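You operate a simulated robot arm through the tools that you are given. There is no shell and no other tool. Be economical: measure what you need, move in short steps, check, and stop when the job is done.

You are at the controls of a simulated robot arm. One attempt, no reset.

TASK
Open the black bench drawer, put the grey manual inside, then shut the drawer. Put the screw carton on the blue bench top away on the fourth shelf from the bottom of the parts rack. Press the small black button to switch it on. Stack the M5 parts bag from the yellow bench top on top of the M4 parts bag. Put three of the steel blocks from the yellow bench top on the blue bench top. Put the cartridge marked "35" from the grey bench top on the yellow bench top and the cartridge labelled "21" on the orange level. Open the green bench drawer. The order is free.
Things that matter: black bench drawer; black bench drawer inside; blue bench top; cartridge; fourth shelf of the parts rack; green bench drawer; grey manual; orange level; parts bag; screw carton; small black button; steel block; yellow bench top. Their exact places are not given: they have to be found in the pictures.

Only the result counts: the job must be done as asked and must still hold three seconds after the hand-in. Knocking over, shifting, dropping, spilling or breaking anything else fails it.

THE ROBOT
A 6-joint arm with a two-finger gripper on a trunk, on a base that drives. Base frame: it is fixed to the floor where the robot stands at the start and does not move with it; the origin is under the middle of the robot, x ahead of it, y to its left, z up. Lengths are in mm, angles in rad, forces in N, time in s.
With the tool pointing down near the work surface it reaches from about 340 to 840 mm from the robot's upright axis, wherever it stands. Its first joint turns from -2.897 to 2.897 rad. Places, roughly: black bench drawer [500, 400, 600]; black bench drawer inside [500, 400, 600]; blue bench top [-1300, -400, 700]; cartridge [-1000, -2250, 750]; fourth shelf of the parts rack [5600, -4000, 1200]; green bench drawer [1600, -1200, 600]; grey manual [-1500, -750, 750]; orange level (6x6x3 cm) [-1200, -1700, 800]; parts bag [-1250, -3250, 750]; screw carton [-1500, -750, 750]; small black button [-1100, -300, 800]; steel block [-1250, -3000, 750]; yellow bench top [-1000, -3100, 700]. Payload 2.45 kg.
Tool frame: the origin (TCP) lies between the finger pads and is the grasp point; the fingertips stand 20 mm ahead of it; z points along the fingers, y is the line along which they close. Largest opening 140 mm; the body of the gripper starts 168 mm behind the TCP.
Orientation is told as [roll, pitch, yaw] about the base's x, y, z axes, in that order, counted from this pose: with the fingers straight down and closing along the base's y, the tool's x points along the base's -x, its y along +y and its z along -z.

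THE INTERFACE
- The arm moves only by the tool step_arm. Its argument "commands" is text: rows parted by semicolons, each of 7 numbers parted by spaces: the opening, from 0 (shut) to 1 (fully open), then the shift along the tool's x, y, z in units of 25 mm (1.0 is 25 mm), then the turn, a rotation vector about the tool's x, y, z in units of 4 degrees (1.0 is 4 degrees). In form: grip x y z rx ry rz; .... A call has 1 to 8 rows; each row shifts and turns the commanded pose from where the row before left it, along the tool's axes as they then stand. A call with a number of a shift or a turn outside -1 to 1 is refused whole. A row lasts 0.2 s, in which the tool goes at most 50 mm and 0.15 rad; a call with a longer step from one row to the next is refused whole, and so is a gripper value outside its range. A pose out of reach is approached as far as the arm can. The call stops where the force on the tool passes 40 N (or 10 N more than at its start, if that is more) or the arm is blocked; 0.2 s more then pass. The fingers move at their own pace (about 45 mm/s each) and stop on an object; they squeeze with about 30 N. The grip force told is the motor's: it shows also when the fingers shut on nothing. Time passes only in rows, and 0.2 s behind the last, so rows that do not move let the fingers close. It gives the time, the measured TCP pose, the force on the tool (base axes), the opening and the grip force at its end, in the units of the frame above (readings bear some noise), with the torque about the TCP (base axes, N m) and any sound that the robot's microphone picked up, and new pictures: "show" is both (left out), scene, wrist or none.
- Cameras (640 x 400 px; columns grow to the right, rows downward): "scene" is now at [41.2, 94.4, 1826.4]; the picture's right is [-0.83, -0.56, 0.00], its down [-0.53, 0.77, -0.36] and it looks along [0.20, -0.30, -0.93] (base axes); focal length 214 px, centre (320, 200). "wrist" rides on the gripper at [78, 11, -209] in the tool frame; the picture's right is [-0.14, 0.99, 0.00], its down [-0.92, -0.13, -0.37] and it looks along [-0.36, -0.05, 0.93] (tool axes); focal length 280 px, centre (320, 200).
- slide_trunk(by): slides the trunk up (or, below 0, down) by that many mm; the arm and the scene camera ride with it, the base frame stays. It gives what a move gives, with no picture.
- roll_base(legs): drives the robot by 1 to 6 legs, each [ahead, left, turn to the left] in mm, mm and rad, along the robot's own axes; the way and the turn of a leg run together, so that a leg with both is an arc; at most 1500 mm and 3.142 rad a leg. The arm and the cameras ride along, it lands a little off, and it stops where it bumps. It gives what a move gives, and a new picture of the scene camera.
- pan_tilt(pan, tilt): turns the head with the scene camera to pan (to the left, within 2.496 rad either way) and tilt (down, from -0.506 to 1.204), counted from straight ahead of the robot. It gives what a move gives, and a new picture of the scene camera.
- pixel_to_xyz(camera, pixels): for up to 12 pixels [column, row] of the newest picture of that camera ("zoom" is the newest enlarged one), the place [x, y, z] in the base frame of the surface seen there, good to about 2 mm. No time passes.
- inspect(camera, box): a new picture of the part [left, top, right, bottom] of that camera's present view, enlarged. No time passes.
- hand_in(): hands the job in; it is judged then, once.

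Work in short steps. Measure before you move; look again where a grasp or a placing could have gone wrong, and mend it. You have 350 turns and 360 pictures in all, those below and enlarged ones among them. Open the gripper and draw the arm clear of the work before you hand the job in, unless the task says otherwise; then end with one line.

The tools are called after "Request:" by a JSON object that holds its "name" and its "arguments". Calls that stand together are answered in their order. step_arm: Moves the arm, as the interface text tells. Its arguments: {"type":"object","properties":{"commands":{"type":"string"},"show":{"type":"string","enum":["both","scene","wrist","none"]}},"required":["commands"]} The other tools are called the same way: slide_trunk (by) slides the trunk up or down; roll_base (legs) drives the base; pan_tilt (pan, tilt) turns the head that bears the scene camera; pixel_to_xyz (camera, pixels) gives the place of the surface under pixels of a picture; inspect (camera, box) takes an enlarged picture of a part of a camera's view; hand_in () hands the job in.

At the start:

```text
time_s: 0.0
position: [309.9, -384.0, 988.8]
ee_rot: [0.001, 0.0, 0.0]
wrist_force: [-0.4, 0.4, 0.5]
torque: [0.03, 0.0, 0.01]
opening: 140.1
grasp_force: 0.0
trunk travel left (down, up): [-100.0, 130.0]
robot x, y, heading: [4.8, 1.0, -0.003]
head pan, tilt: [-0.972, 1.201]
```

scene: 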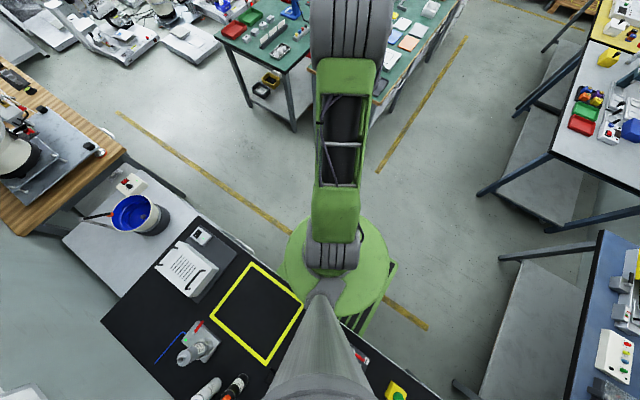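
wrist: 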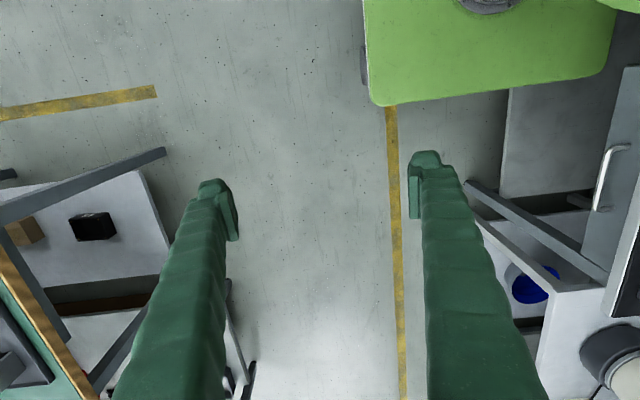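

The scene shows the black bench at lower left and others around. I look around with the head first to map things.

Request:
{"name": "pan_tilt", "arguments": {"pan": 0.6, "tilt": 0.9}}

Request:
{"name": "pan_tilt", "arguments": {"pan": -2.4, "tilt": 0.6}}

Request:
{"name": "pan_tilt", "arguments": {"pan": -1.5, "tilt": 0.5}}

Request:
{"name": "pan_tilt", "arguments": {"pan": -0.5, "tilt": 0.4}}

Request:
{"name": "pan_tilt", "arguments": {"pan": 2.4, "tilt": 0.6}}

```text
time_s: 1.6
position: [310.3, -383.7, 986.9]
ee_rot: [0.0, 0.0, 0.0]
wrist_force: [0.0, 0.7, -0.6]
torque: [0.02, -0.05, -0.03]
opening: 140.2
grasp_force: 0.0
trunk travel left (down, up): [-100.0, 130.0]
robot x, y, heading: [0.6, -1.6, 0.002]
head pan, tilt: [0.6, 0.901]
```

scene: 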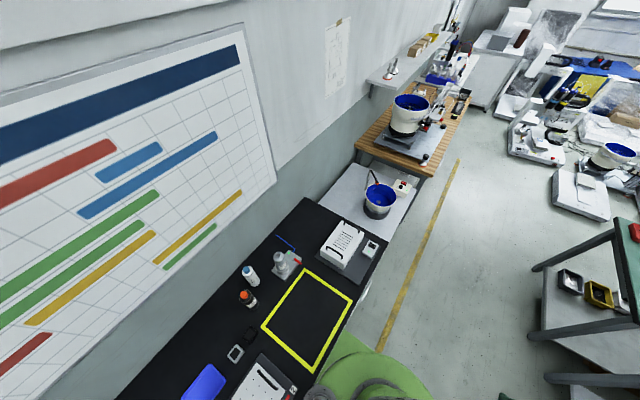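

```text
time_s: 4.2
position: [309.7, -383.0, 989.3]
ee_rot: [-0.001, 0.002, 0.0]
wrist_force: [-0.1, 0.1, 0.5]
torque: [-0.01, 0.02, -0.01]
opening: 140.0
grasp_force: 0.1
trunk travel left (down, up): [-100.0, 130.0]
robot x, y, heading: [2.1, -0.8, 0.0]
head pan, tilt: [-2.4, 0.6]
```

scene: 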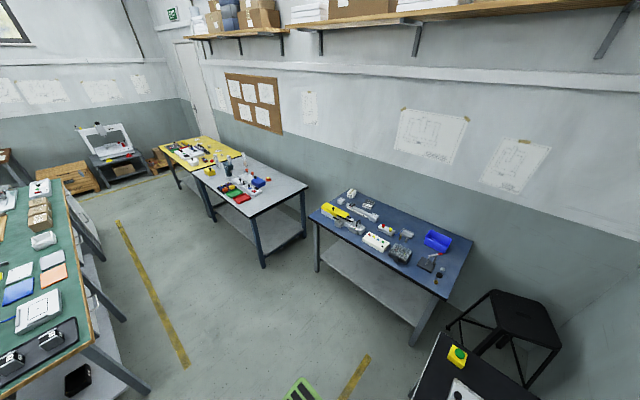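

```text
time_s: 5.5
position: [309.7, -383.8, 989.4]
ee_rot: [0.001, 0.0, 0.001]
wrist_force: [-0.1, 0.4, -0.1]
torque: [0.0, 0.0, 0.03]
opening: 140.1
grasp_force: 0.1
trunk travel left (down, up): [-100.0, 130.0]
robot x, y, heading: [2.2, 0.3, -0.002]
head pan, tilt: [-1.499, 0.499]
```

scene: 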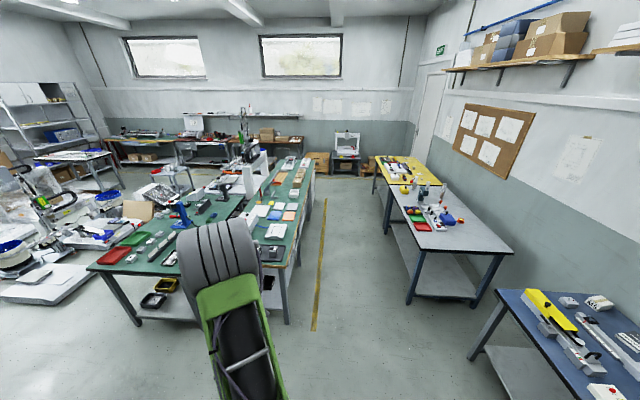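

```text
time_s: 6.7
position: [309.5, -383.8, 989.1]
ee_rot: [0.0, -0.001, 0.001]
wrist_force: [1.1, -0.4, 0.3]
torque: [-0.03, 0.0, -0.04]
opening: 139.9
grasp_force: 0.1
trunk travel left (down, up): [-100.0, 130.0]
robot x, y, heading: [1.2, 3.8, -0.002]
head pan, tilt: [-0.499, 0.4]
```

scene: 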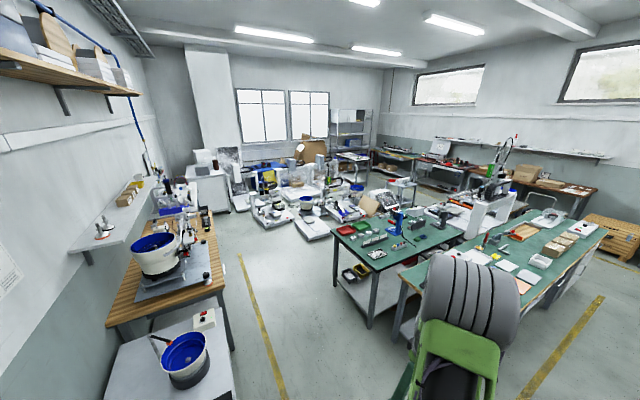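

```text
time_s: 9.2
position: [309.8, -383.9, 987.7]
ee_rot: [0.001, 0.001, -0.001]
wrist_force: [-0.1, -0.7, 0.5]
torque: [0.0, -0.02, 0.03]
opening: 139.9
grasp_force: 0.2
trunk travel left (down, up): [-100.0, 130.0]
robot x, y, heading: [-2.9, -0.5, 0.001]
head pan, tilt: [2.4, 0.6]
```

scene: 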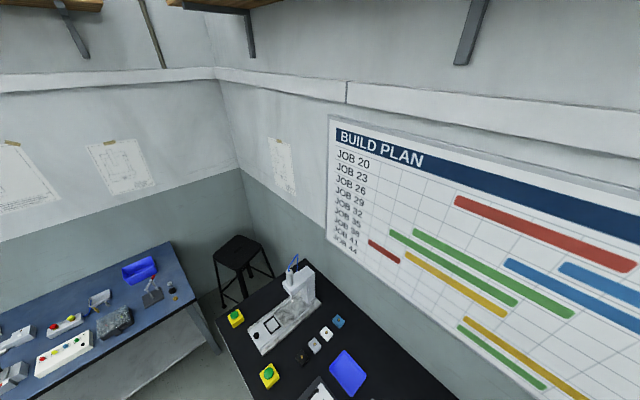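

Wrist view shows a drawer handle at about (607,177). I measure it and key points of the black bench.

Request:
{"name": "pixel_to_xyz", "arguments": {"camera": "wrist", "pixels": [[608, 150], [607, 177], [600, 208], [590, 200], [635, 100], [605, 260], [625, 280]]}}

Request:
{"name": "pan_tilt", "arguments": {"pan": 0.9, "tilt": 1.2}}

```text
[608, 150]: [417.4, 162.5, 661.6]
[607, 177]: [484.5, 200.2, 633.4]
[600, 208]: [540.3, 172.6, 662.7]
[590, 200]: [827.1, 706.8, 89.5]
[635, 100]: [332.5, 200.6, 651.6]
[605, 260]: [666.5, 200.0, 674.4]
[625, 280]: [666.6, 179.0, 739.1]
```

```text
time_s: 10.8
position: [309.6, -384.4, 988.8]
ee_rot: [0.001, -0.001, 0.0]
wrist_force: [0.1, 0.2, 0.3]
torque: [-0.04, 0.01, 0.0]
opening: 140.0
grasp_force: 0.0
trunk travel left (down, up): [-100.0, 130.0]
robot x, y, heading: [-0.6, 0.0, -0.0]
head pan, tilt: [0.901, 1.201]
```

scene: 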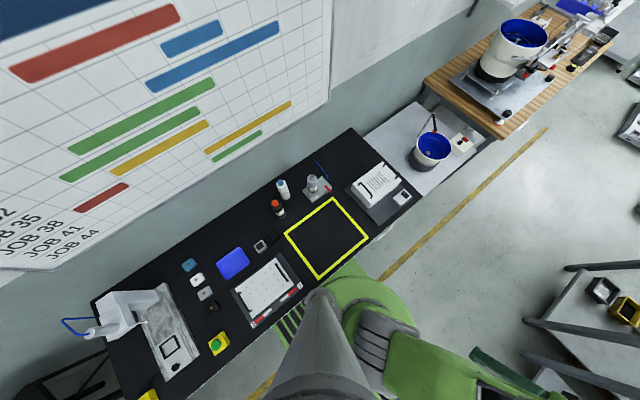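

Drawer front lies at y≈200 with handle bar at (479,162,662). I look toward the middle to measure free floor and benches.

Request:
{"name": "pan_tilt", "arguments": {"pan": -1.0, "tilt": 0.8}}

```text
time_s: 12.7
position: [309.1, -383.3, 987.3]
ee_rot: [0.0, -0.001, 0.001]
wrist_force: [-0.1, 0.4, -0.1]
torque: [-0.02, 0.0, 0.01]
opening: 139.8
grasp_force: 0.1
trunk travel left (down, up): [-100.0, 130.0]
robot x, y, heading: [-1.8, 0.6, -0.003]
head pan, tilt: [-1.0, 0.799]
```

scene: 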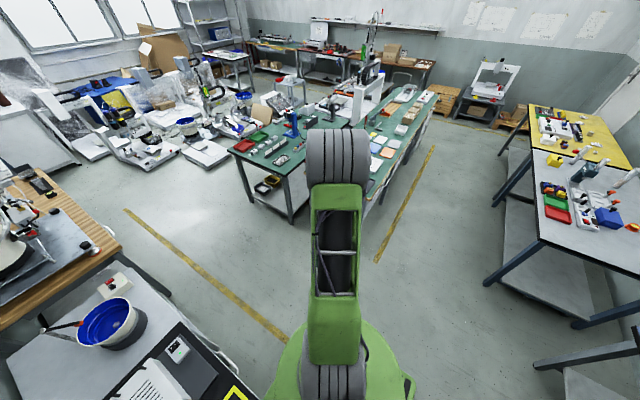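

Request:
{"name": "pixel_to_xyz", "arguments": {"camera": "scene", "pixels": [[232, 150], [291, 218], [288, 165], [385, 180], [432, 93], [375, 262], [125, 210], [487, 283], [500, 150], [540, 242], [630, 275], [395, 390]]}}

Request:
{"name": "pixel_to_xyz", "arguments": {"camera": "scene", "pixels": [[276, 390], [290, 340], [480, 125], [210, 42], [640, 370], [195, 300], [155, 325], [530, 105]]}}

```text
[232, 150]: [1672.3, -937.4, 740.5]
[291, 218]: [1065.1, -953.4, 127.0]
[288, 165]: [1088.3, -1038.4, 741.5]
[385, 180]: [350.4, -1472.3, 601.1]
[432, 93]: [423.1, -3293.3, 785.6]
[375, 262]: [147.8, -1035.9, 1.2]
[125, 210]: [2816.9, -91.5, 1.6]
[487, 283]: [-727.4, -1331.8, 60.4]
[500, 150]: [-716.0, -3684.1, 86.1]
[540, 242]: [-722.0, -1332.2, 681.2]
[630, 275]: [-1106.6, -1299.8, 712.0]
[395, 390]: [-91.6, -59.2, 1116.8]
```

```text
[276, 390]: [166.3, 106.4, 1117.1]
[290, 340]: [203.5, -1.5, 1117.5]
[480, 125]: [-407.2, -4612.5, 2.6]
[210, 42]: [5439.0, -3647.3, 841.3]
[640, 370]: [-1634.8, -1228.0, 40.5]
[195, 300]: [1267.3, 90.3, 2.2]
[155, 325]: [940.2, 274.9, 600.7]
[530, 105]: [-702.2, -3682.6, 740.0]
```

Free floor between the black bench and the green one. I drive in front of the black drawer and turn to face it.

Request:
{"name": "roll_base", "arguments": {"legs": [[470, -480, 0], [0, 0, 1.571]]}}

Request:
{"name": "pan_tilt", "arguments": {"pan": 0.0, "tilt": 1.0}}

```text
time_s: 21.3
position: [846.5, -170.5, 989.0]
ee_rot: [0.0, 0.002, 1.58]
wrist_force: [-0.6, -0.5, -0.3]
torque: [-0.01, 0.0, -0.05]
opening: 140.1
grasp_force: 0.1
trunk travel left (down, up): [-100.0, 130.0]
robot x, y, heading: [468.9, -479.9, 1.578]
head pan, tilt: [-1.0, 0.799]
```

scene: 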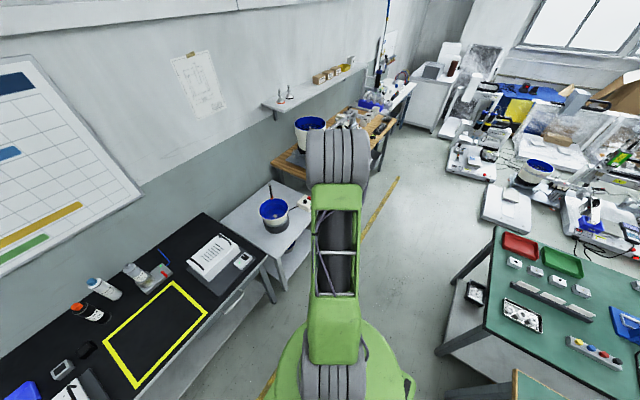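

```text
time_s: 22.6
position: [846.3, -170.8, 990.3]
ee_rot: [-0.002, 0.002, 1.58]
wrist_force: [-0.4, 0.3, -0.6]
torque: [-0.02, -0.03, 0.02]
opening: 140.1
grasp_force: 0.0
trunk travel left (down, up): [-100.0, 130.0]
robot x, y, heading: [463.9, -489.0, 1.582]
head pan, tilt: [0.0, 1.0]
```

scene: 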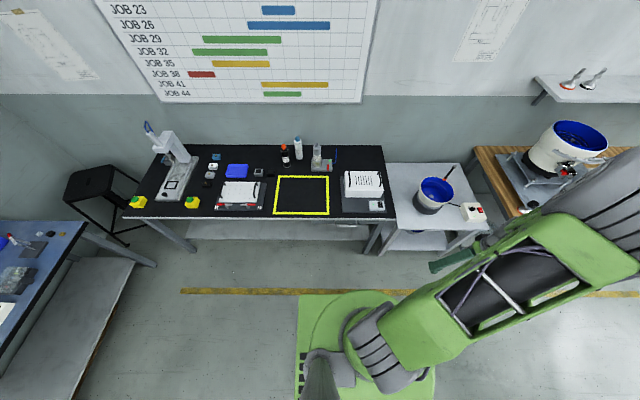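

Now I swing the TCP over to in front of the handle, still pointing down.

Request:
{"name": "step_arm", "arguments": {"commands": "1 -0.4 1 0.4 0 0 0;1 -0.4 1 0.4 0 0 0;1 -0.4 1 0.4 0 0 0;1 -0.4 1 0.4 0 0 0;1 -0.4 1 0.4 0 0 0;1 -0.4 1 0.4 0 0 0;1 -0.4 1 0.4 0 0 0;1 -0.4 1 0.4 0 0 0", "show": "none"}}

Request:
{"name": "step_arm", "arguments": {"commands": "1 -0.4 1 0.4 0 0 0;1 -0.4 1 0.4 0 0 0;1 -0.4 1 0.4 0 0 0;1 -0.4 1 0.4 0 0 0;1 -0.4 1 0.4 0 0 0;1 -0.4 1 0.4 0 0 0;1 -0.4 0.7 0.4 0 0 0", "show": "none"}}

Request:
{"name": "step_arm", "arguments": {"commands": "1 0 0 0 0 -1 0;1 0 0 0 0 -1 0;1 0 0 0 0 -1 0;1 0 0 0 0 -1 0;1 0 0 0 0 -1 0;1 0 0 0 0 -1 0;1 0 0 0 0 -1 0;1 0 0 0 0 -1 0", "show": "none"}}

Request:
{"name": "step_arm", "arguments": {"commands": "1 0 0 0 0 -1 0;1 0 0 0 0 -1 0;1 0 0 0 0 -1 0;1 0 0 0 0 -1 0;1 0 0 0 0 -1 0;1 0 0 0 0 -1 0;1 0 0 0 0 -1 0;1 0 0 0 0 -1 0", "show": "both"}}

```text
time_s: 24.4
position: [645.6, -92.0, 908.7]
ee_rot: [-0.001, 0.001, 1.578]
wrist_force: [0.5, 1.1, 0.3]
torque: [-0.04, -0.04, -0.02]
opening: 140.0
grasp_force: 0.1
trunk travel left (down, up): [-100.0, 130.0]
robot x, y, heading: [464.2, -487.1, 1.581]
head pan, tilt: [0.0, 1.0]
```

```text
time_s: 26.0
position: [479.1, -23.6, 839.0]
ee_rot: [0.0, 0.0, 1.581]
wrist_force: [-0.5, 0.0, -0.5]
torque: [0.03, -0.02, 0.0]
opening: 140.0
grasp_force: 0.1
trunk travel left (down, up): [-100.0, 130.0]
robot x, y, heading: [464.2, -483.9, 1.582]
head pan, tilt: [0.0, 1.0]
```

```text
time_s: 27.8
position: [479.1, -5.6, 825.6]
ee_rot: [-0.001, -0.558, 1.579]
wrist_force: [-0.1, -0.9, -1.2]
torque: [-0.01, 0.0, 0.02]
opening: 140.2
grasp_force: 0.1
out of reach, approached as far as the arm can: row 7, 8
trunk travel left (down, up): [-100.0, 130.0]
robot x, y, heading: [466.0, -481.4, 1.577]
head pan, tilt: [0.0, 1.0]
```

```text
time_s: 29.8
position: [492.7, 64.4, 868.2]
ee_rot: [-0.068, -1.242, 1.646]
wrist_force: [0.7, -0.1, 1.0]
torque: [-0.01, -0.01, 0.05]
opening: 139.7
grasp_force: 0.2
out of reach, approached as far as the arm can: row 1, 8
trunk travel left (down, up): [-100.0, 130.0]
robot x, y, heading: [466.8, -481.8, 1.582]
head pan, tilt: [0.0, 1.0]
stopped in row 8: the arm was blocked; the commanded pose is now the measured one
```

scene: 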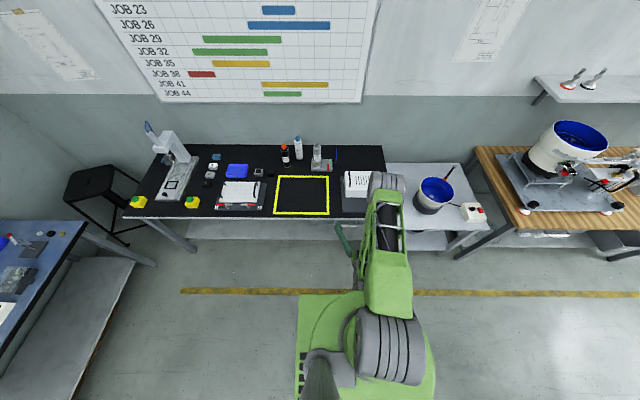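
wrist: 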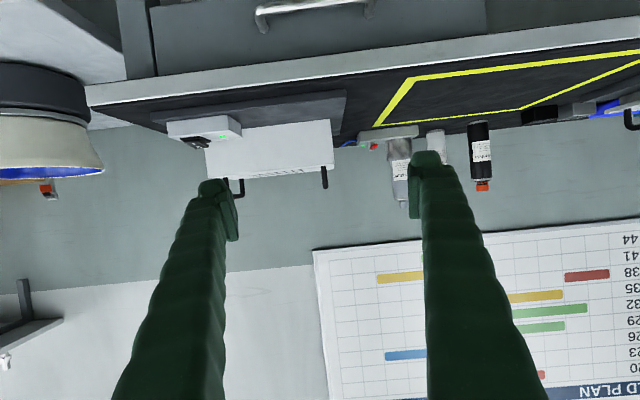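

The arm was blocked near 71° tilt, which suffices for grasping the bar. I roll the gripper 90° about its own axis so that the fingers close vertically.

Request:
{"name": "step_arm", "arguments": {"commands": "1 0 0 0 0 0 1;1 0 0 0 0 0 1;1 0 0 0 0 0 1;1 0 0 0 0 0 1;1 0 0 0 0 0 1;1 0 0 0 0 0 1;1 0 0 0 0 0 1;1 0 0 0 0 0 1", "show": "none"}}

Request:
{"name": "step_arm", "arguments": {"commands": "1 0 0 0 0 0 1;1 0 0 0 0 0 1;1 0 0 0 0 0 1;1 0 0 0 0 0 1;1 0 0 0 0 0 1;1 0 0 0 0 0 1;1 0 0 0 0 0 1;1 0 0 0 0 0 1", "show": "none"}}

Request:
{"name": "step_arm", "arguments": {"commands": "1 0 0 0 0 0 1;1 0 0 0 0 0 1;1 0 0 0 0 0 1;1 0 0 0 0 0 1;1 0 0 0 0 0 1;1 0 0 0 0 0 1;1 0 0 0 0 0 0.5", "show": "both"}}

```text
time_s: 31.6
position: [492.3, 65.9, 868.6]
ee_rot: [0.982, -0.948, 0.5]
wrist_force: [-0.5, -0.5, -0.4]
torque: [0.03, -0.02, 0.01]
opening: 140.4
grasp_force: 0.0
trunk travel left (down, up): [-100.0, 130.0]
robot x, y, heading: [466.2, -486.3, 1.58]
head pan, tilt: [0.0, 1.0]
```

```text
time_s: 33.4
position: [492.5, 65.7, 867.8]
ee_rot: [1.205, -0.448, 0.167]
wrist_force: [-0.4, 0.9, -0.1]
torque: [0.02, -0.01, 0.0]
opening: 139.9
grasp_force: 0.0
trunk travel left (down, up): [-100.0, 130.0]
robot x, y, heading: [464.6, -483.0, 1.578]
head pan, tilt: [0.0, 1.0]
```

```text
time_s: 35.0
position: [492.1, 65.0, 867.9]
ee_rot: [1.24, -0.021, 0.012]
wrist_force: [-0.1, -0.2, 0.2]
torque: [0.0, -0.02, 0.0]
opening: 140.2
grasp_force: 0.1
trunk travel left (down, up): [-100.0, 130.0]
robot x, y, heading: [467.1, -484.4, 1.577]
head pan, tilt: [0.0, 1.0]
```

scene: 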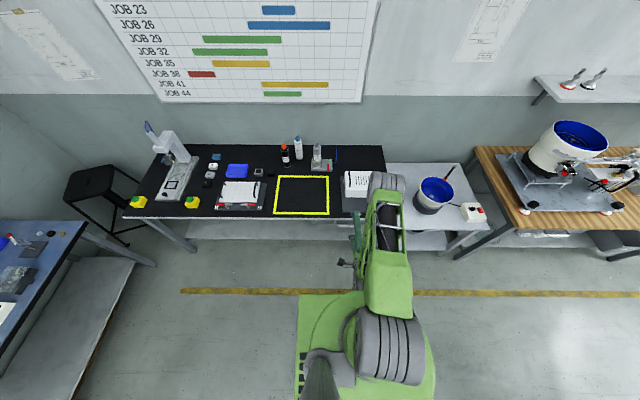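
wrist: 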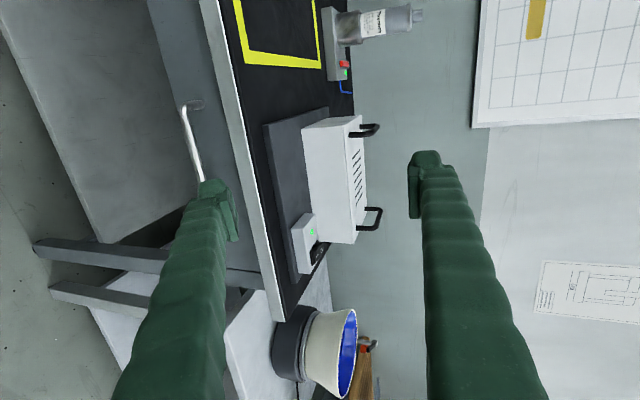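

Orientation is right: fingers close near-vertically. I measure the bar and bench edge again from this view.

Request:
{"name": "pixel_to_xyz", "arguments": {"camera": "wrist", "pixels": [[186, 125], [191, 145], [197, 172], [200, 103], [170, 120], [208, 60], [225, 60], [203, 30], [250, 200], [238, 200]]}}

Request:
{"name": "step_arm", "arguments": {"commands": "0.3 0.1 -1 0.5 0 0 0;0.3 0.1 -1 0.5 0 0 0;0.3 0.1 -1 0.5 0 0 0;0.3 0.1 -1 0.5 0 0 0;0.3 0.1 -1 0.5 0 0 0;0.3 0 -1 0.5 0 0 0;0.3 0 -0.56 0.5 0 0 0"}}

```text
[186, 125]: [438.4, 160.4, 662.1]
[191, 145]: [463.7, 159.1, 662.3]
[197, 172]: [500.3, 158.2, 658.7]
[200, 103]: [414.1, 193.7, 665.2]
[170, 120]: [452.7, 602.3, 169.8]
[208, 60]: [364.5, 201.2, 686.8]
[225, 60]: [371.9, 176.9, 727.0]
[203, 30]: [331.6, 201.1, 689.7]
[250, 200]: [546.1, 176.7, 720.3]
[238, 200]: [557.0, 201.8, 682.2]
```

```text
time_s: 36.6
position: [484.1, 92.1, 682.7]
ee_rot: [1.238, -0.021, 0.013]
wrist_force: [-0.6, -1.0, 0.4]
torque: [0.0, 0.02, 0.01]
opening: 41.9
grasp_force: 0.0
trunk travel left (down, up): [-100.0, 130.0]
robot x, y, heading: [466.8, -484.7, 1.578]
head pan, tilt: [0.0, 1.0]
```

scene: 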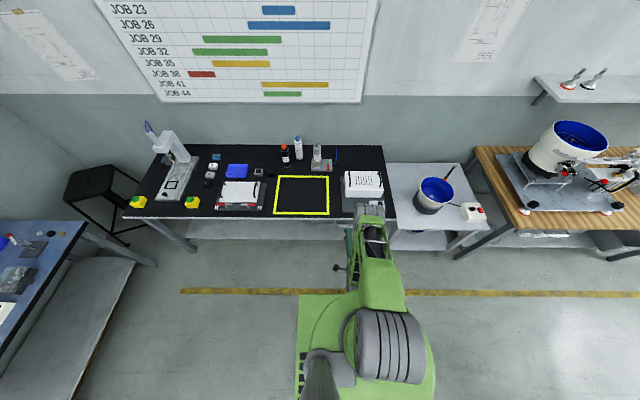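
wrist: 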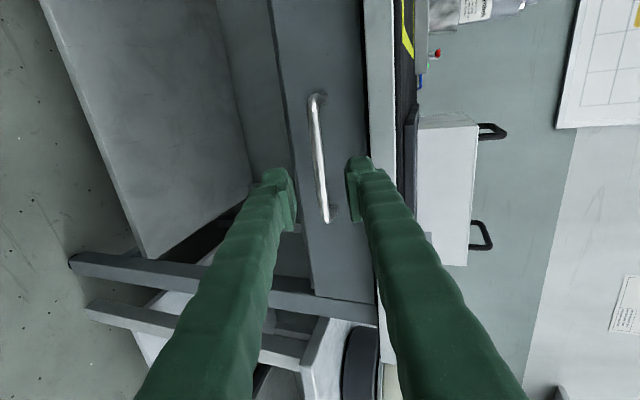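

Bar is between the fingers in view; I advance along the tool to the bar and close.

Request:
{"name": "step_arm", "arguments": {"commands": "0.3 0.1 0.04 0.9 0 0 0;0.3 0 0.04 0.9 0 0 0;0.3 0 0 0.9 0 0 0;0 0 0 0 0 0 0;0 0 0 0 0 0 0;0 0 0 0 0 0 0", "show": "wrist"}}

```text
time_s: 38.0
position: [480.2, 156.7, 661.3]
ee_rot: [1.234, -0.021, 0.011]
wrist_force: [0.3, 0.3, -14.2]
torque: [-0.13, 0.63, -0.26]
opening: 11.3
grasp_force: 30.7
trunk travel left (down, up): [-100.0, 130.0]
robot x, y, heading: [464.8, -482.1, 1.575]
head pan, tilt: [0.0, 1.0]
```

wrist: 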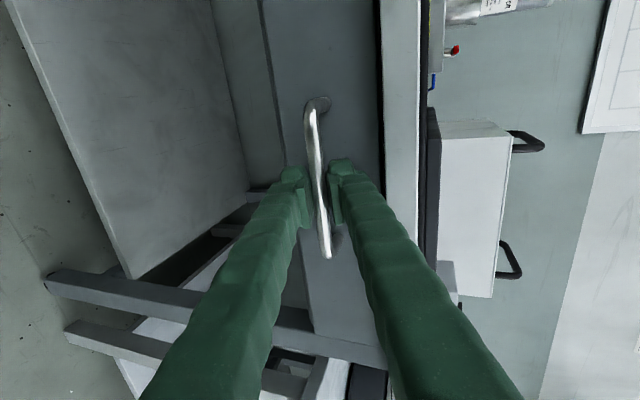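

The bar is held (11 mm, 31 N). I pull toward −y with the arm in level direction.

Request:
{"name": "step_arm", "arguments": {"commands": "0 0 -0.33 -0.94 0 0 0;0 0 -0.33 -0.94 0 0 0;0 0 -0.33 -0.94 0 0 0;0 0 -0.33 -0.94 0 0 0", "show": "wrist"}}

```text
time_s: 39.0
position: [480.9, 56.7, 661.2]
ee_rot: [1.231, -0.02, 0.013]
wrist_force: [-9.2, -1.2, -20.2]
torque: [-0.18, 0.92, -0.07]
opening: 11.1
grasp_force: 37.9
trunk travel left (down, up): [-100.0, 130.0]
robot x, y, heading: [464.1, -483.1, 1.579]
head pan, tilt: [0.0, 1.0]
```

wrist: 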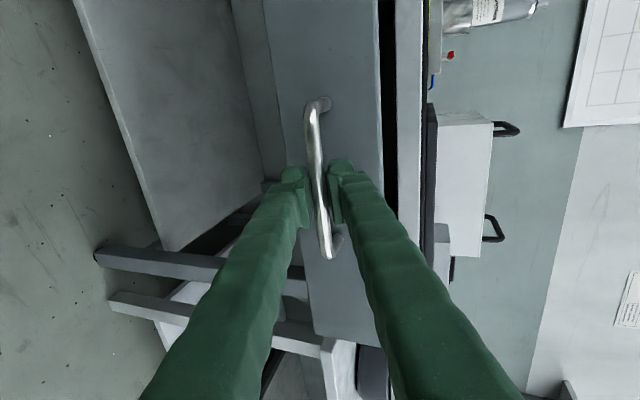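

The drawer follows (100 mm). I continue pulling with the base driving backward.

Request:
{"name": "roll_base", "arguments": {"legs": [[-150, 0, 0]]}}

```text
time_s: 40.4
position: [481.6, -92.1, 659.7]
ee_rot: [1.236, -0.021, 0.014]
wrist_force: [-29.7, -1.1, -24.4]
torque: [-0.21, 0.97, 0.07]
opening: 11.1
grasp_force: 38.3
trunk travel left (down, up): [-100.0, 130.0]
robot x, y, heading: [464.8, -631.6, 1.578]
head pan, tilt: [0.0, 1.0]
```

scene: 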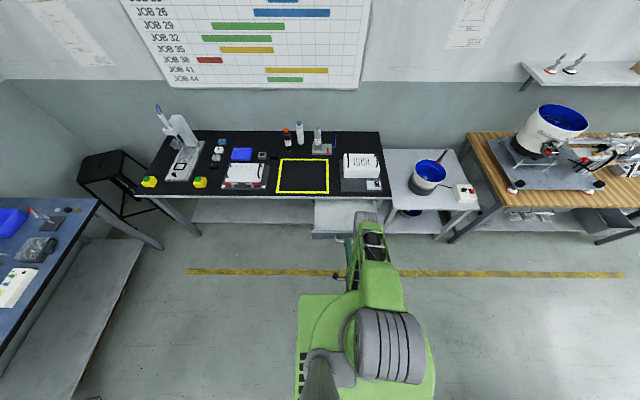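

Drawer is out 250 mm. I try a little more.

Request:
{"name": "roll_base", "arguments": {"legs": [[-60, 0, 0]]}}

```text
time_s: 41.3
position: [481.4, -151.5, 661.1]
ee_rot: [1.231, -0.018, 0.016]
wrist_force: [-6.5, -1.8, -7.8]
torque: [-0.04, 0.89, -0.01]
opening: 11.1
grasp_force: 38.4
trunk travel left (down, up): [-100.0, 130.0]
robot x, y, heading: [467.7, -695.9, 1.58]
head pan, tilt: [0.0, 1.0]
```

scene: 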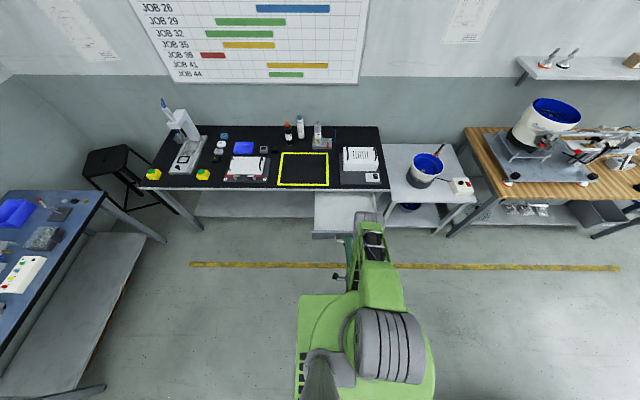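

310 mm open is plenty. I release and back off.

Request:
{"name": "step_arm", "arguments": {"commands": "0.3 0 0 0 0 0 0;0.3 0 0 0 0 0 0;0.3 0 0 0 0 0 0;0.3 0 0 -1 0 0 0;0.3 0 0 -1 0 0 0;0.3 0 0 -1 0 0 0;0.3 0 1 -0.5 0 0 0;0.3 0 1 0 0 0 0", "show": "wrist"}}

Request:
{"name": "pan_tilt", "arguments": {"pan": 1.3, "tilt": 0.7}}

```text
time_s: 43.3
position: [523.2, -170.5, 732.5]
ee_rot: [1.328, -0.056, 0.018]
wrist_force: [-0.1, -0.6, -0.2]
torque: [0.02, 0.0, 0.01]
opening: 41.8
grasp_force: 0.1
out of reach, approached as far as the arm can: row 6, 7, 8
trunk travel left (down, up): [-100.0, 130.0]
robot x, y, heading: [468.3, -694.3, 1.579]
head pan, tilt: [0.0, 1.0]
stopped in row 8: the arm was blocked; the commanded pose is now the measured one
```

wrist: 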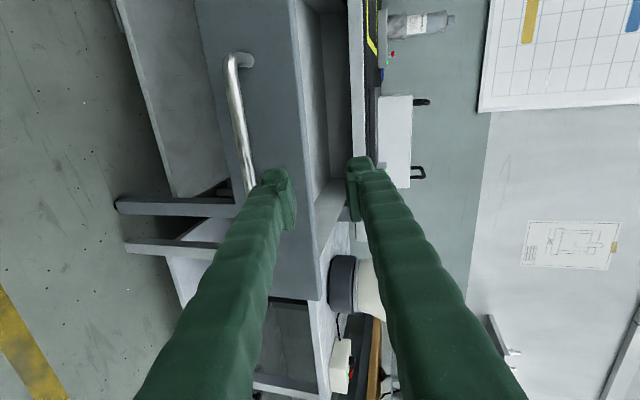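

```text
time_s: 44.8
position: [523.8, -168.8, 732.6]
ee_rot: [1.328, -0.054, 0.017]
wrist_force: [-0.3, 0.4, -0.2]
torque: [0.03, 0.02, 0.05]
opening: 42.1
grasp_force: 0.0
trunk travel left (down, up): [-100.0, 130.0]
robot x, y, heading: [469.1, -690.7, 1.584]
head pan, tilt: [1.3, 0.7]
```

scene: 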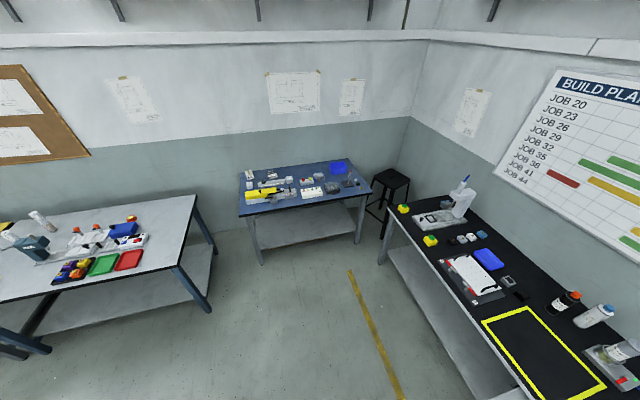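

The blue bench is at (240–370,165–215). I measure its extents and inspect its contents.

Request:
{"name": "pixel_to_xyz", "arguments": {"camera": "scene", "pixels": [[242, 213], [371, 190], [262, 262], [357, 240], [240, 175], [346, 162], [385, 232], [210, 310], [182, 265], [272, 195], [312, 190]]}}

Request:
{"name": "inspect", "arguments": {"camera": "scene", "box": [230, 140, 390, 240]}}

```text
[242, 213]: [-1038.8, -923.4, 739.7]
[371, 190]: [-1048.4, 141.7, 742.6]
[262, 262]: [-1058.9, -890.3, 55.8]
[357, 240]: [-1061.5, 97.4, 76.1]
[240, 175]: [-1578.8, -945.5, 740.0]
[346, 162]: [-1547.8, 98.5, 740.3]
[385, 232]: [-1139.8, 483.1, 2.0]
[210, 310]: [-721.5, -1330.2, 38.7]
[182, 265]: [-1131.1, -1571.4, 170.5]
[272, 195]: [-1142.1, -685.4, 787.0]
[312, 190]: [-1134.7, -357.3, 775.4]
```

```text
4.00 times, centred on (310, 190) of scene
```

zoom: 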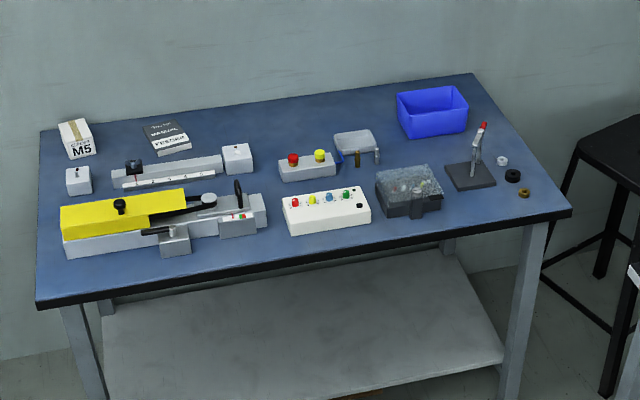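

Screw carton "M5" at zoom (78,138), manual at (167,138), black button at (360,205). I measure them.

Request:
{"name": "pixel_to_xyz", "arguments": {"camera": "zoom", "pixels": [[76, 127], [63, 140], [90, 130], [152, 126], [187, 137], [168, 132], [360, 205], [163, 150], [188, 149], [157, 200], [285, 190], [450, 270]]}}

Request:
{"name": "inspect", "arguments": {"camera": "scene", "box": [235, 160, 285, 190]}}

```text
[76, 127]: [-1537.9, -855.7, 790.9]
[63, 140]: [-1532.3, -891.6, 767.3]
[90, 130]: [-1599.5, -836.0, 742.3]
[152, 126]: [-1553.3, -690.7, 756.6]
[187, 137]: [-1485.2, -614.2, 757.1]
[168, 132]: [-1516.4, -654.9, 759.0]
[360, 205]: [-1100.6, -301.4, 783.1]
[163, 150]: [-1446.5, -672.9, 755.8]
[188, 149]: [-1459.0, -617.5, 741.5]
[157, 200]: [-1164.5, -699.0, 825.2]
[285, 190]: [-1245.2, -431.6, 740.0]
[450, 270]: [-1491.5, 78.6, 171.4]
```

```text
12.80 times, centred on (260, 175) of scene
```

zoom: 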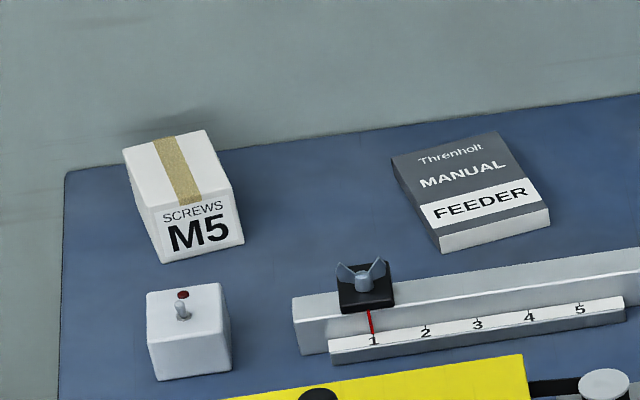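

I raise the trunk, back off from the drawer, and drive sideways alongside the blue bench.

Request:
{"name": "slide_trunk", "arguments": {"by": 100}}

Request:
{"name": "roll_base", "arguments": {"legs": [[-150, 0, 0], [245, 1280, 0]]}}

Request:
{"name": "step_arm", "arguments": {"commands": "0.6 0 0 0 1 0 0;0.6 0 0 0 1 0 0;0.6 0 0 0 1 0 0;0.6 0 0 0 1 0 0;0.6 0 0 0 1 0 0;0.6 0 0 0 1 0 0;0.6 0 0 0 1 0 0;0.6 0 0 0 1 0 0", "show": "none"}}

Request:
{"name": "step_arm", "arguments": {"commands": "0.6 0 0 0 1 0 0;0.6 0 0 0 1 0 0;0.6 0 0 0 1 0 0;0.6 0 0 0 1 0 0;0.6 0 0 0 1 0 0;0.6 0 0 0 1 0 0;0.6 0 0 0 1 0 0;0.6 0 0 0 1 0 0", "show": "none"}}

```text
time_s: 46.1
position: [523.6, -168.6, 832.4]
ee_rot: [1.326, -0.056, 0.017]
wrist_force: [0.6, -0.7, -0.7]
torque: [0.01, 0.0, -0.01]
opening: 42.2
grasp_force: 0.1
trunk travel left (down, up): [-200.0, 30.0]
robot x, y, heading: [468.7, -694.7, 1.585]
head pan, tilt: [1.3, 0.7]
```

```text
time_s: 47.2
position: [528.5, -235.4, 831.7]
ee_rot: [1.326, -0.055, 0.01]
wrist_force: [0.2, 0.0, 0.6]
torque: [0.03, -0.01, 0.02]
opening: 42.2
grasp_force: 0.1
trunk travel left (down, up): [-200.0, 30.0]
robot x, y, heading: [467.9, -761.2, 1.576]
head pan, tilt: [1.3, 0.7]
stopped in leg 1: the robot was blocked; the commanded pose is now the measured one
```

scene: 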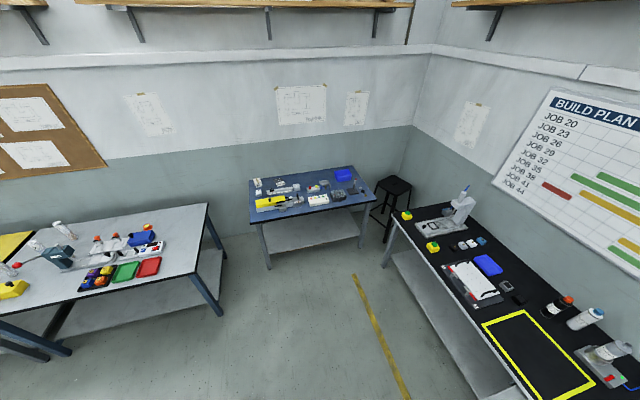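

```text
time_s: 49.0
position: [527.7, -237.8, 831.8]
ee_rot: [0.767, -0.056, 0.011]
wrist_force: [1.0, 0.1, 0.6]
torque: [0.03, -0.03, 0.04]
opening: 84.2
grasp_force: 0.0
trunk travel left (down, up): [-200.0, 30.0]
robot x, y, heading: [470.1, -763.0, 1.575]
head pan, tilt: [1.3, 0.7]
```

```text
time_s: 50.8
position: [527.5, -238.0, 832.0]
ee_rot: [0.207, -0.056, 0.011]
wrist_force: [0.5, 0.5, 0.0]
torque: [-0.02, 0.0, -0.02]
opening: 83.9
grasp_force: 0.1
trunk travel left (down, up): [-200.0, 30.0]
robot x, y, heading: [463.6, -758.9, 1.577]
head pan, tilt: [1.3, 0.7]
```

The base touched something behind and stopped; I go ahead a bit and then sideways to the blue bench.

Request:
{"name": "roll_base", "arguments": {"legs": [[30, 0, 0], [130, 1290, 0]]}}

Request:
{"name": "step_arm", "arguments": {"commands": "0.6 0 0 0 1 0 0;0.6 0 0 0 1 0 0;0.6 0 0 0 1 -0.8 0;0.6 0 0 -1 0 0 0;0.6 0 0 -1 0 0 0", "show": "none"}}

Request:
{"name": "pan_tilt", "arguments": {"pan": 1.5, "tilt": 1.0}}

```text
time_s: 62.8
position: [-751.8, -75.4, 832.6]
ee_rot: [0.21, -0.056, -0.001]
wrist_force: [-1.1, -0.1, 0.4]
torque: [-0.02, 0.02, -0.01]
opening: 83.8
grasp_force: 0.0
trunk travel left (down, up): [-200.0, 30.0]
robot x, y, heading: [-818.3, -598.7, 1.566]
head pan, tilt: [1.3, 0.7]
```

scene: 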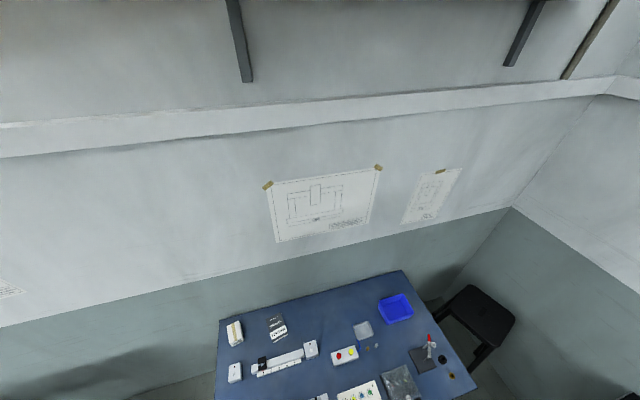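

```text
time_s: 64.0
position: [-753.0, -75.5, 883.3]
ee_rot: [0.055, -0.086, -0.004]
wrist_force: [0.2, -0.5, 0.0]
torque: [0.0, 0.0, 0.01]
opening: 84.1
grasp_force: 0.1
out of reach, approached as far as the arm can: row 3
trunk travel left (down, up): [-200.0, 30.0]
robot x, y, heading: [-817.4, -603.2, 1.562]
head pan, tilt: [1.3, 0.7]
```

```text
time_s: 64.8
position: [-752.8, -75.9, 881.0]
ee_rot: [0.057, -0.089, -0.003]
wrist_force: [0.3, 0.5, -0.2]
torque: [0.0, 0.0, 0.03]
opening: 84.2
grasp_force: 0.0
trunk travel left (down, up): [-200.0, 30.0]
robot x, y, heading: [-818.9, -599.5, 1.559]
head pan, tilt: [1.499, 1.0]
```

scene: 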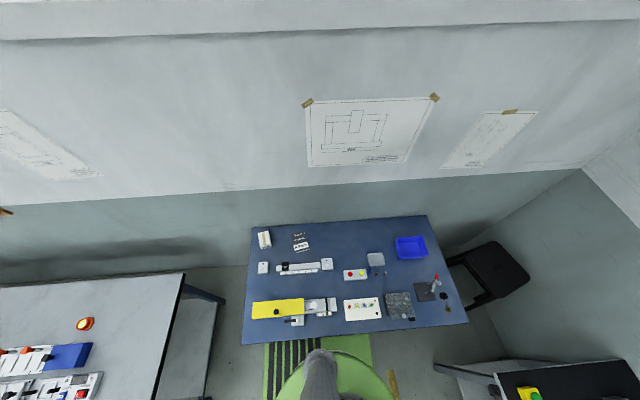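

Now level the tool and move over toward the button at (−1100,−301).

Request:
{"name": "step_arm", "arguments": {"commands": "0.6 1 -0.65 0 0.8 1 0;0.6 1 -0.65 0 0 0.26 0;0.6 1 -0.65 0 0 0 0;0.6 1 -0.65 0 0 0 0;0.6 1 -0.65 0 0 0 0;0.6 1 -0.65 0 0 0 0;0.6 1 -0.65 0 0 0 0;0.6 1 -0.65 0 0 0 0", "show": "none"}}

Request:
{"name": "step_arm", "arguments": {"commands": "0 1 -0.65 0 0 0 0;0 1 -0.65 0 0 0 0;0 1 -0.65 0 0 0 0;0 1 -0.65 0 0 0 0", "show": "both"}}

```text
time_s: 66.6
position: [-950.7, -178.2, 890.6]
ee_rot: [-0.015, 0.012, -0.001]
wrist_force: [-0.1, 0.1, -0.3]
torque: [-0.01, -0.05, -0.03]
opening: 84.0
grasp_force: 0.1
out of reach, approached as far as the arm can: row 1, 5, 6, 7, 8
trunk travel left (down, up): [-200.0, 30.0]
robot x, y, heading: [-818.2, -603.9, 1.562]
head pan, tilt: [1.499, 1.0]
```

```text
time_s: 67.6
position: [-1057.6, -229.2, 900.4]
ee_rot: [-0.01, 0.003, -0.002]
wrist_force: [0.0, 0.1, 0.2]
torque: [0.01, 0.0, -0.02]
opening: 0.0
grasp_force: 4.2
out of reach, approached as far as the arm can: row 1, 2, 3
trunk travel left (down, up): [-200.0, 30.0]
robot x, y, heading: [-820.5, -599.1, 1.561]
head pan, tilt: [1.499, 1.0]
```

scene: 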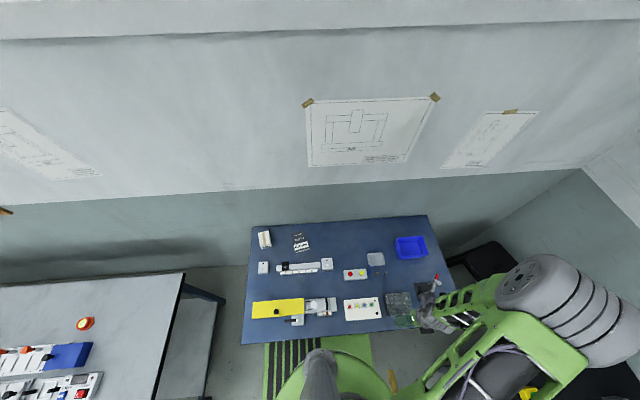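
wrist: 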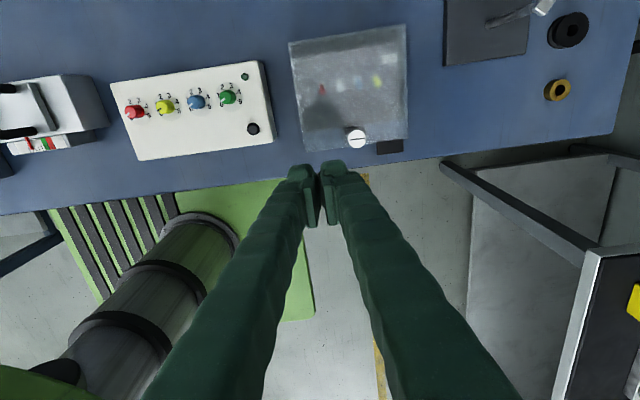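

The black button is at wrist (253,128); I measure it and neighbours.

Request:
{"name": "pixel_to_xyz", "arguments": {"camera": "wrist", "pixels": [[253, 128], [228, 95], [262, 62], [270, 140], [262, 120], [240, 140], [325, 70], [380, 140]]}}

Request:
{"name": "inspect", "arguments": {"camera": "wrist", "box": [100, 50, 300, 175]}}

```text
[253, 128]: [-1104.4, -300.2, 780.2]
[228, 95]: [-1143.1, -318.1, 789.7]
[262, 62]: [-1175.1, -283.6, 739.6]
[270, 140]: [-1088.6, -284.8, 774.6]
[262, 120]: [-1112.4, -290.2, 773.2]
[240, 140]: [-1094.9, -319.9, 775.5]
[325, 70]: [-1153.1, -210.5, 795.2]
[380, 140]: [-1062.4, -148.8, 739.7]
```

```text
3.20 times, centred on (200, 112) of wrist
```

zoom: 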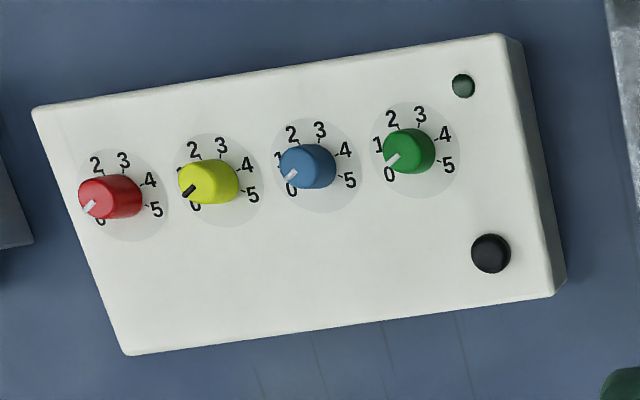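

Knobs are 39 mm away in x, so a closed fingertip can press the button safely. I go above it and lower.

Request:
{"name": "step_arm", "arguments": {"commands": "0 0.43 -0.7 0 0 0 0;0 0.43 -0.7 0 0 0 0;0 0.43 -0.7 0 0 0 0;0 0.43 -0.7 0 0 0 0;0 0 0 1 0 0 0;0 0 0 1 0 0 0;0 0 0 1 0 0 0", "show": "wrist"}}

```text
time_s: 69.2
position: [-1123.5, -279.0, 841.2]
ee_rot: [-0.023, 0.005, -0.002]
wrist_force: [-1.1, 0.0, 0.8]
torque: [-0.04, -0.04, 0.02]
opening: 0.0
grasp_force: 29.3
out of reach, approached as far as the arm can: row 1, 2, 3, 4, 5, 6, 7
trunk travel left (down, up): [-200.0, 30.0]
robot x, y, heading: [-818.0, -597.9, 1.56]
head pan, tilt: [1.499, 1.0]
```

wrist: 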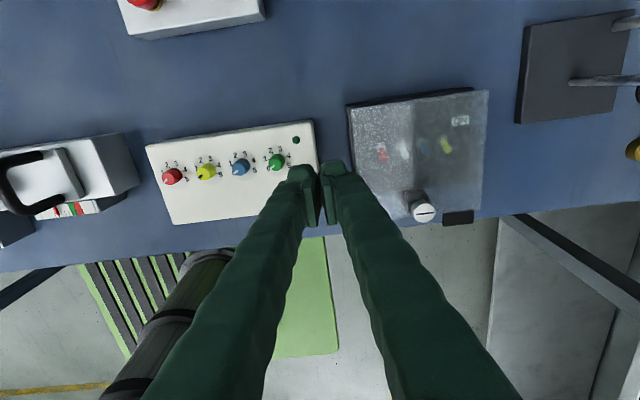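

The target is too close to the robot's axis. I lift, and drive the base back 150 mm.

Request:
{"name": "step_arm", "arguments": {"commands": "0 0 0 -1 0 0 0;0 0 0 -1 0 0 0", "show": "none"}}

Request:
{"name": "roll_base", "arguments": {"legs": [[-150, 0, 0]]}}

```text
time_s: 69.8
position: [-1125.9, -278.7, 893.5]
ee_rot: [-0.001, 0.0, -0.001]
wrist_force: [0.4, 0.9, 0.7]
torque: [0.0, 0.03, 0.0]
opening: 0.0
grasp_force: 30.3
out of reach, approached as far as the arm can: row 1
trunk travel left (down, up): [-200.0, 30.0]
robot x, y, heading: [-818.6, -597.8, 1.561]
head pan, tilt: [1.499, 1.0]
```

```text
time_s: 71.2
position: [-1129.0, -426.1, 894.3]
ee_rot: [-0.002, 0.0, -0.002]
wrist_force: [0.3, -0.3, -0.3]
torque: [0.07, 0.0, 0.0]
opening: 0.0
grasp_force: 29.7
trunk travel left (down, up): [-200.0, 30.0]
robot x, y, heading: [-816.4, -746.2, 1.562]
head pan, tilt: [1.499, 1.0]
```

scene: 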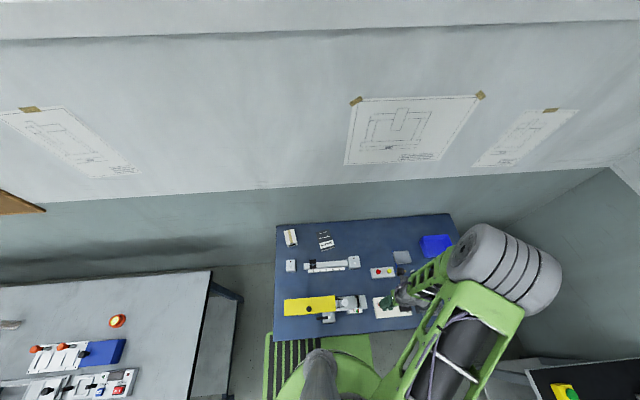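

Now I move to above the button (−1102,−300) and descend to z≈825.

Request:
{"name": "step_arm", "arguments": {"commands": "0 -0.22 1 0 0 0 0;0 -0.22 1 0 0 0 0;0 -0.22 1 0 0 0 0;0 -0.22 1 0 0 0 0;0 -0.2 1 0 0 0 0;0 0 0 1 0 0 0;0 0 0 1 0 0 0;0 0 0 0.5 0 0 0", "show": "wrist"}}

```text
time_s: 73.0
position: [-1083.3, -321.4, 816.2]
ee_rot: [0.002, -0.001, -0.002]
wrist_force: [-0.2, -0.2, 0.0]
torque: [0.02, -0.04, 0.05]
opening: 0.0
grasp_force: 29.4
out of reach, approached as far as the arm can: row 2, 3, 4, 5, 6
trunk travel left (down, up): [-200.0, 30.0]
robot x, y, heading: [-819.4, -746.5, 1.564]
head pan, tilt: [1.499, 1.0]
```

wrist: 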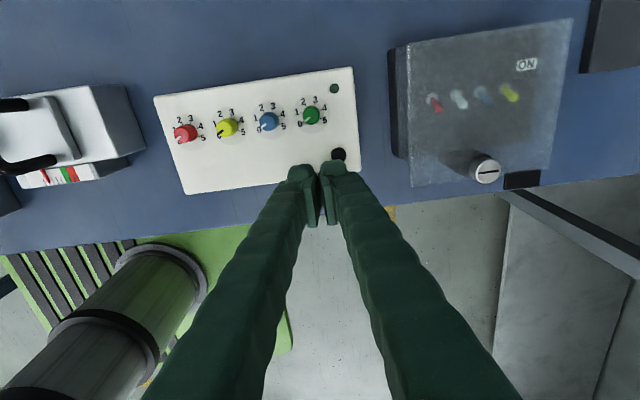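

Offset remains (−19,+21). I correct it with a small lift and look.

Request:
{"name": "step_arm", "arguments": {"commands": "0 0 0.84 -0.4 0 0 0;0 0.76 0 0 0 0 0", "show": "wrist"}}

```text
time_s: 73.5
position: [-1095.4, -308.3, 823.9]
ee_rot: [0.013, -0.008, 0.001]
wrist_force: [-0.4, 0.8, -0.2]
torque: [0.04, -0.05, 0.03]
opening: 0.0
grasp_force: 29.7
out of reach, approached as far as the arm can: row 1, 2
trunk travel left (down, up): [-200.0, 30.0]
robot x, y, heading: [-819.1, -743.6, 1.564]
head pan, tilt: [1.499, 1.0]
```

wrist: 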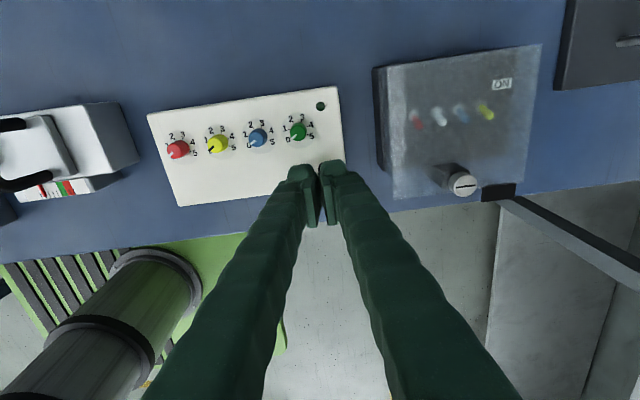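

I appear near the inner reach limit; I lift a little and back the base up more, which also re-syncs the pose.

Request:
{"name": "step_arm", "arguments": {"commands": "0 0 0 -1 0 0 0;0 0 0 -1 0 0 0;0 0 0 -1 0 0 0", "show": "none"}}

Request:
{"name": "roll_base", "arguments": {"legs": [[-130, 0, 0]]}}

Request:
{"name": "slide_trunk", "arguments": {"by": -30}}

```text
time_s: 74.3
position: [-1083.8, -325.2, 888.9]
ee_rot: [0.021, -0.009, -0.001]
wrist_force: [-1.1, -0.2, 0.6]
torque: [0.0, 0.03, 0.01]
opening: 0.2
grasp_force: 29.2
out of reach, approached as far as the arm can: row 1, 2, 3
trunk travel left (down, up): [-200.0, 30.0]
robot x, y, heading: [-820.4, -747.0, 1.564]
head pan, tilt: [1.499, 1.0]
```

```text
time_s: 75.6
position: [-1084.9, -455.5, 888.4]
ee_rot: [0.021, -0.01, 0.001]
wrist_force: [-0.9, 0.6, 0.1]
torque: [0.05, 0.01, 0.01]
opening: 0.1
grasp_force: 29.6
trunk travel left (down, up): [-200.0, 30.0]
robot x, y, heading: [-819.2, -877.2, 1.562]
head pan, tilt: [1.499, 1.0]
```

scene: 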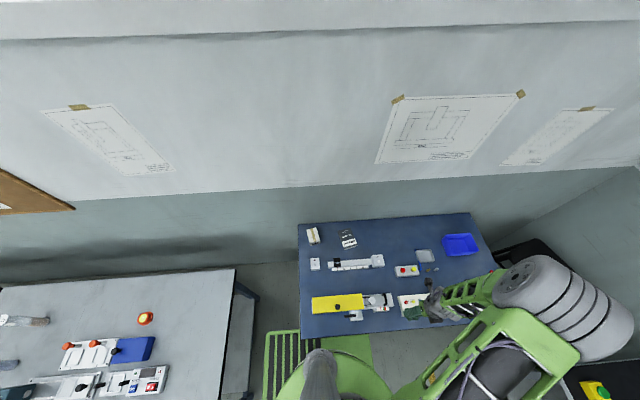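

```text
time_s: 76.4
position: [-1085.7, -457.0, 859.2]
ee_rot: [0.021, -0.012, -0.001]
wrist_force: [0.4, -0.7, 0.0]
torque: [-0.02, -0.02, 0.01]
opening: 0.0
grasp_force: 29.0
trunk travel left (down, up): [-170.0, 60.0]
robot x, y, heading: [-822.5, -874.4, 1.559]
head pan, tilt: [1.499, 1.0]
```

Move on to (−1102,−300) now.

Request:
{"name": "step_arm", "arguments": {"commands": "0 0.1 1 0 0 0 0;0 0.1 1 0 0 0 0;0 0.1 1 0 0 0 0;0 0.1 1 0 0.3 0 0;0 0.1 1 0 0 0.2 0;0 0.18 1 0 0 0 0;0 0 0.28 1 0 0 0;0 0 0 0 0 0 0", "show": "wrist"}}

```text
time_s: 78.2
position: [-1077.5, -339.2, 815.9]
ee_rot: [0.059, -0.034, 0.0]
wrist_force: [0.2, -0.6, -0.1]
torque: [0.0, 0.01, 0.03]
opening: 0.0
grasp_force: 29.2
out of reach, approached as far as the arm can: row 2, 3, 4, 5, 6, 7
trunk travel left (down, up): [-170.0, 60.0]
robot x, y, heading: [-818.2, -876.3, 1.567]
head pan, tilt: [1.499, 1.0]
```

wrist: 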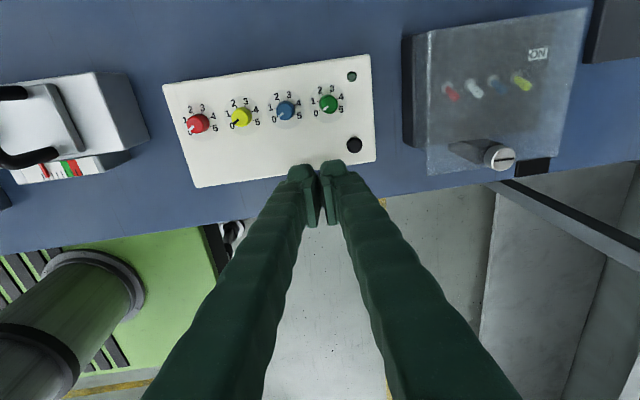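

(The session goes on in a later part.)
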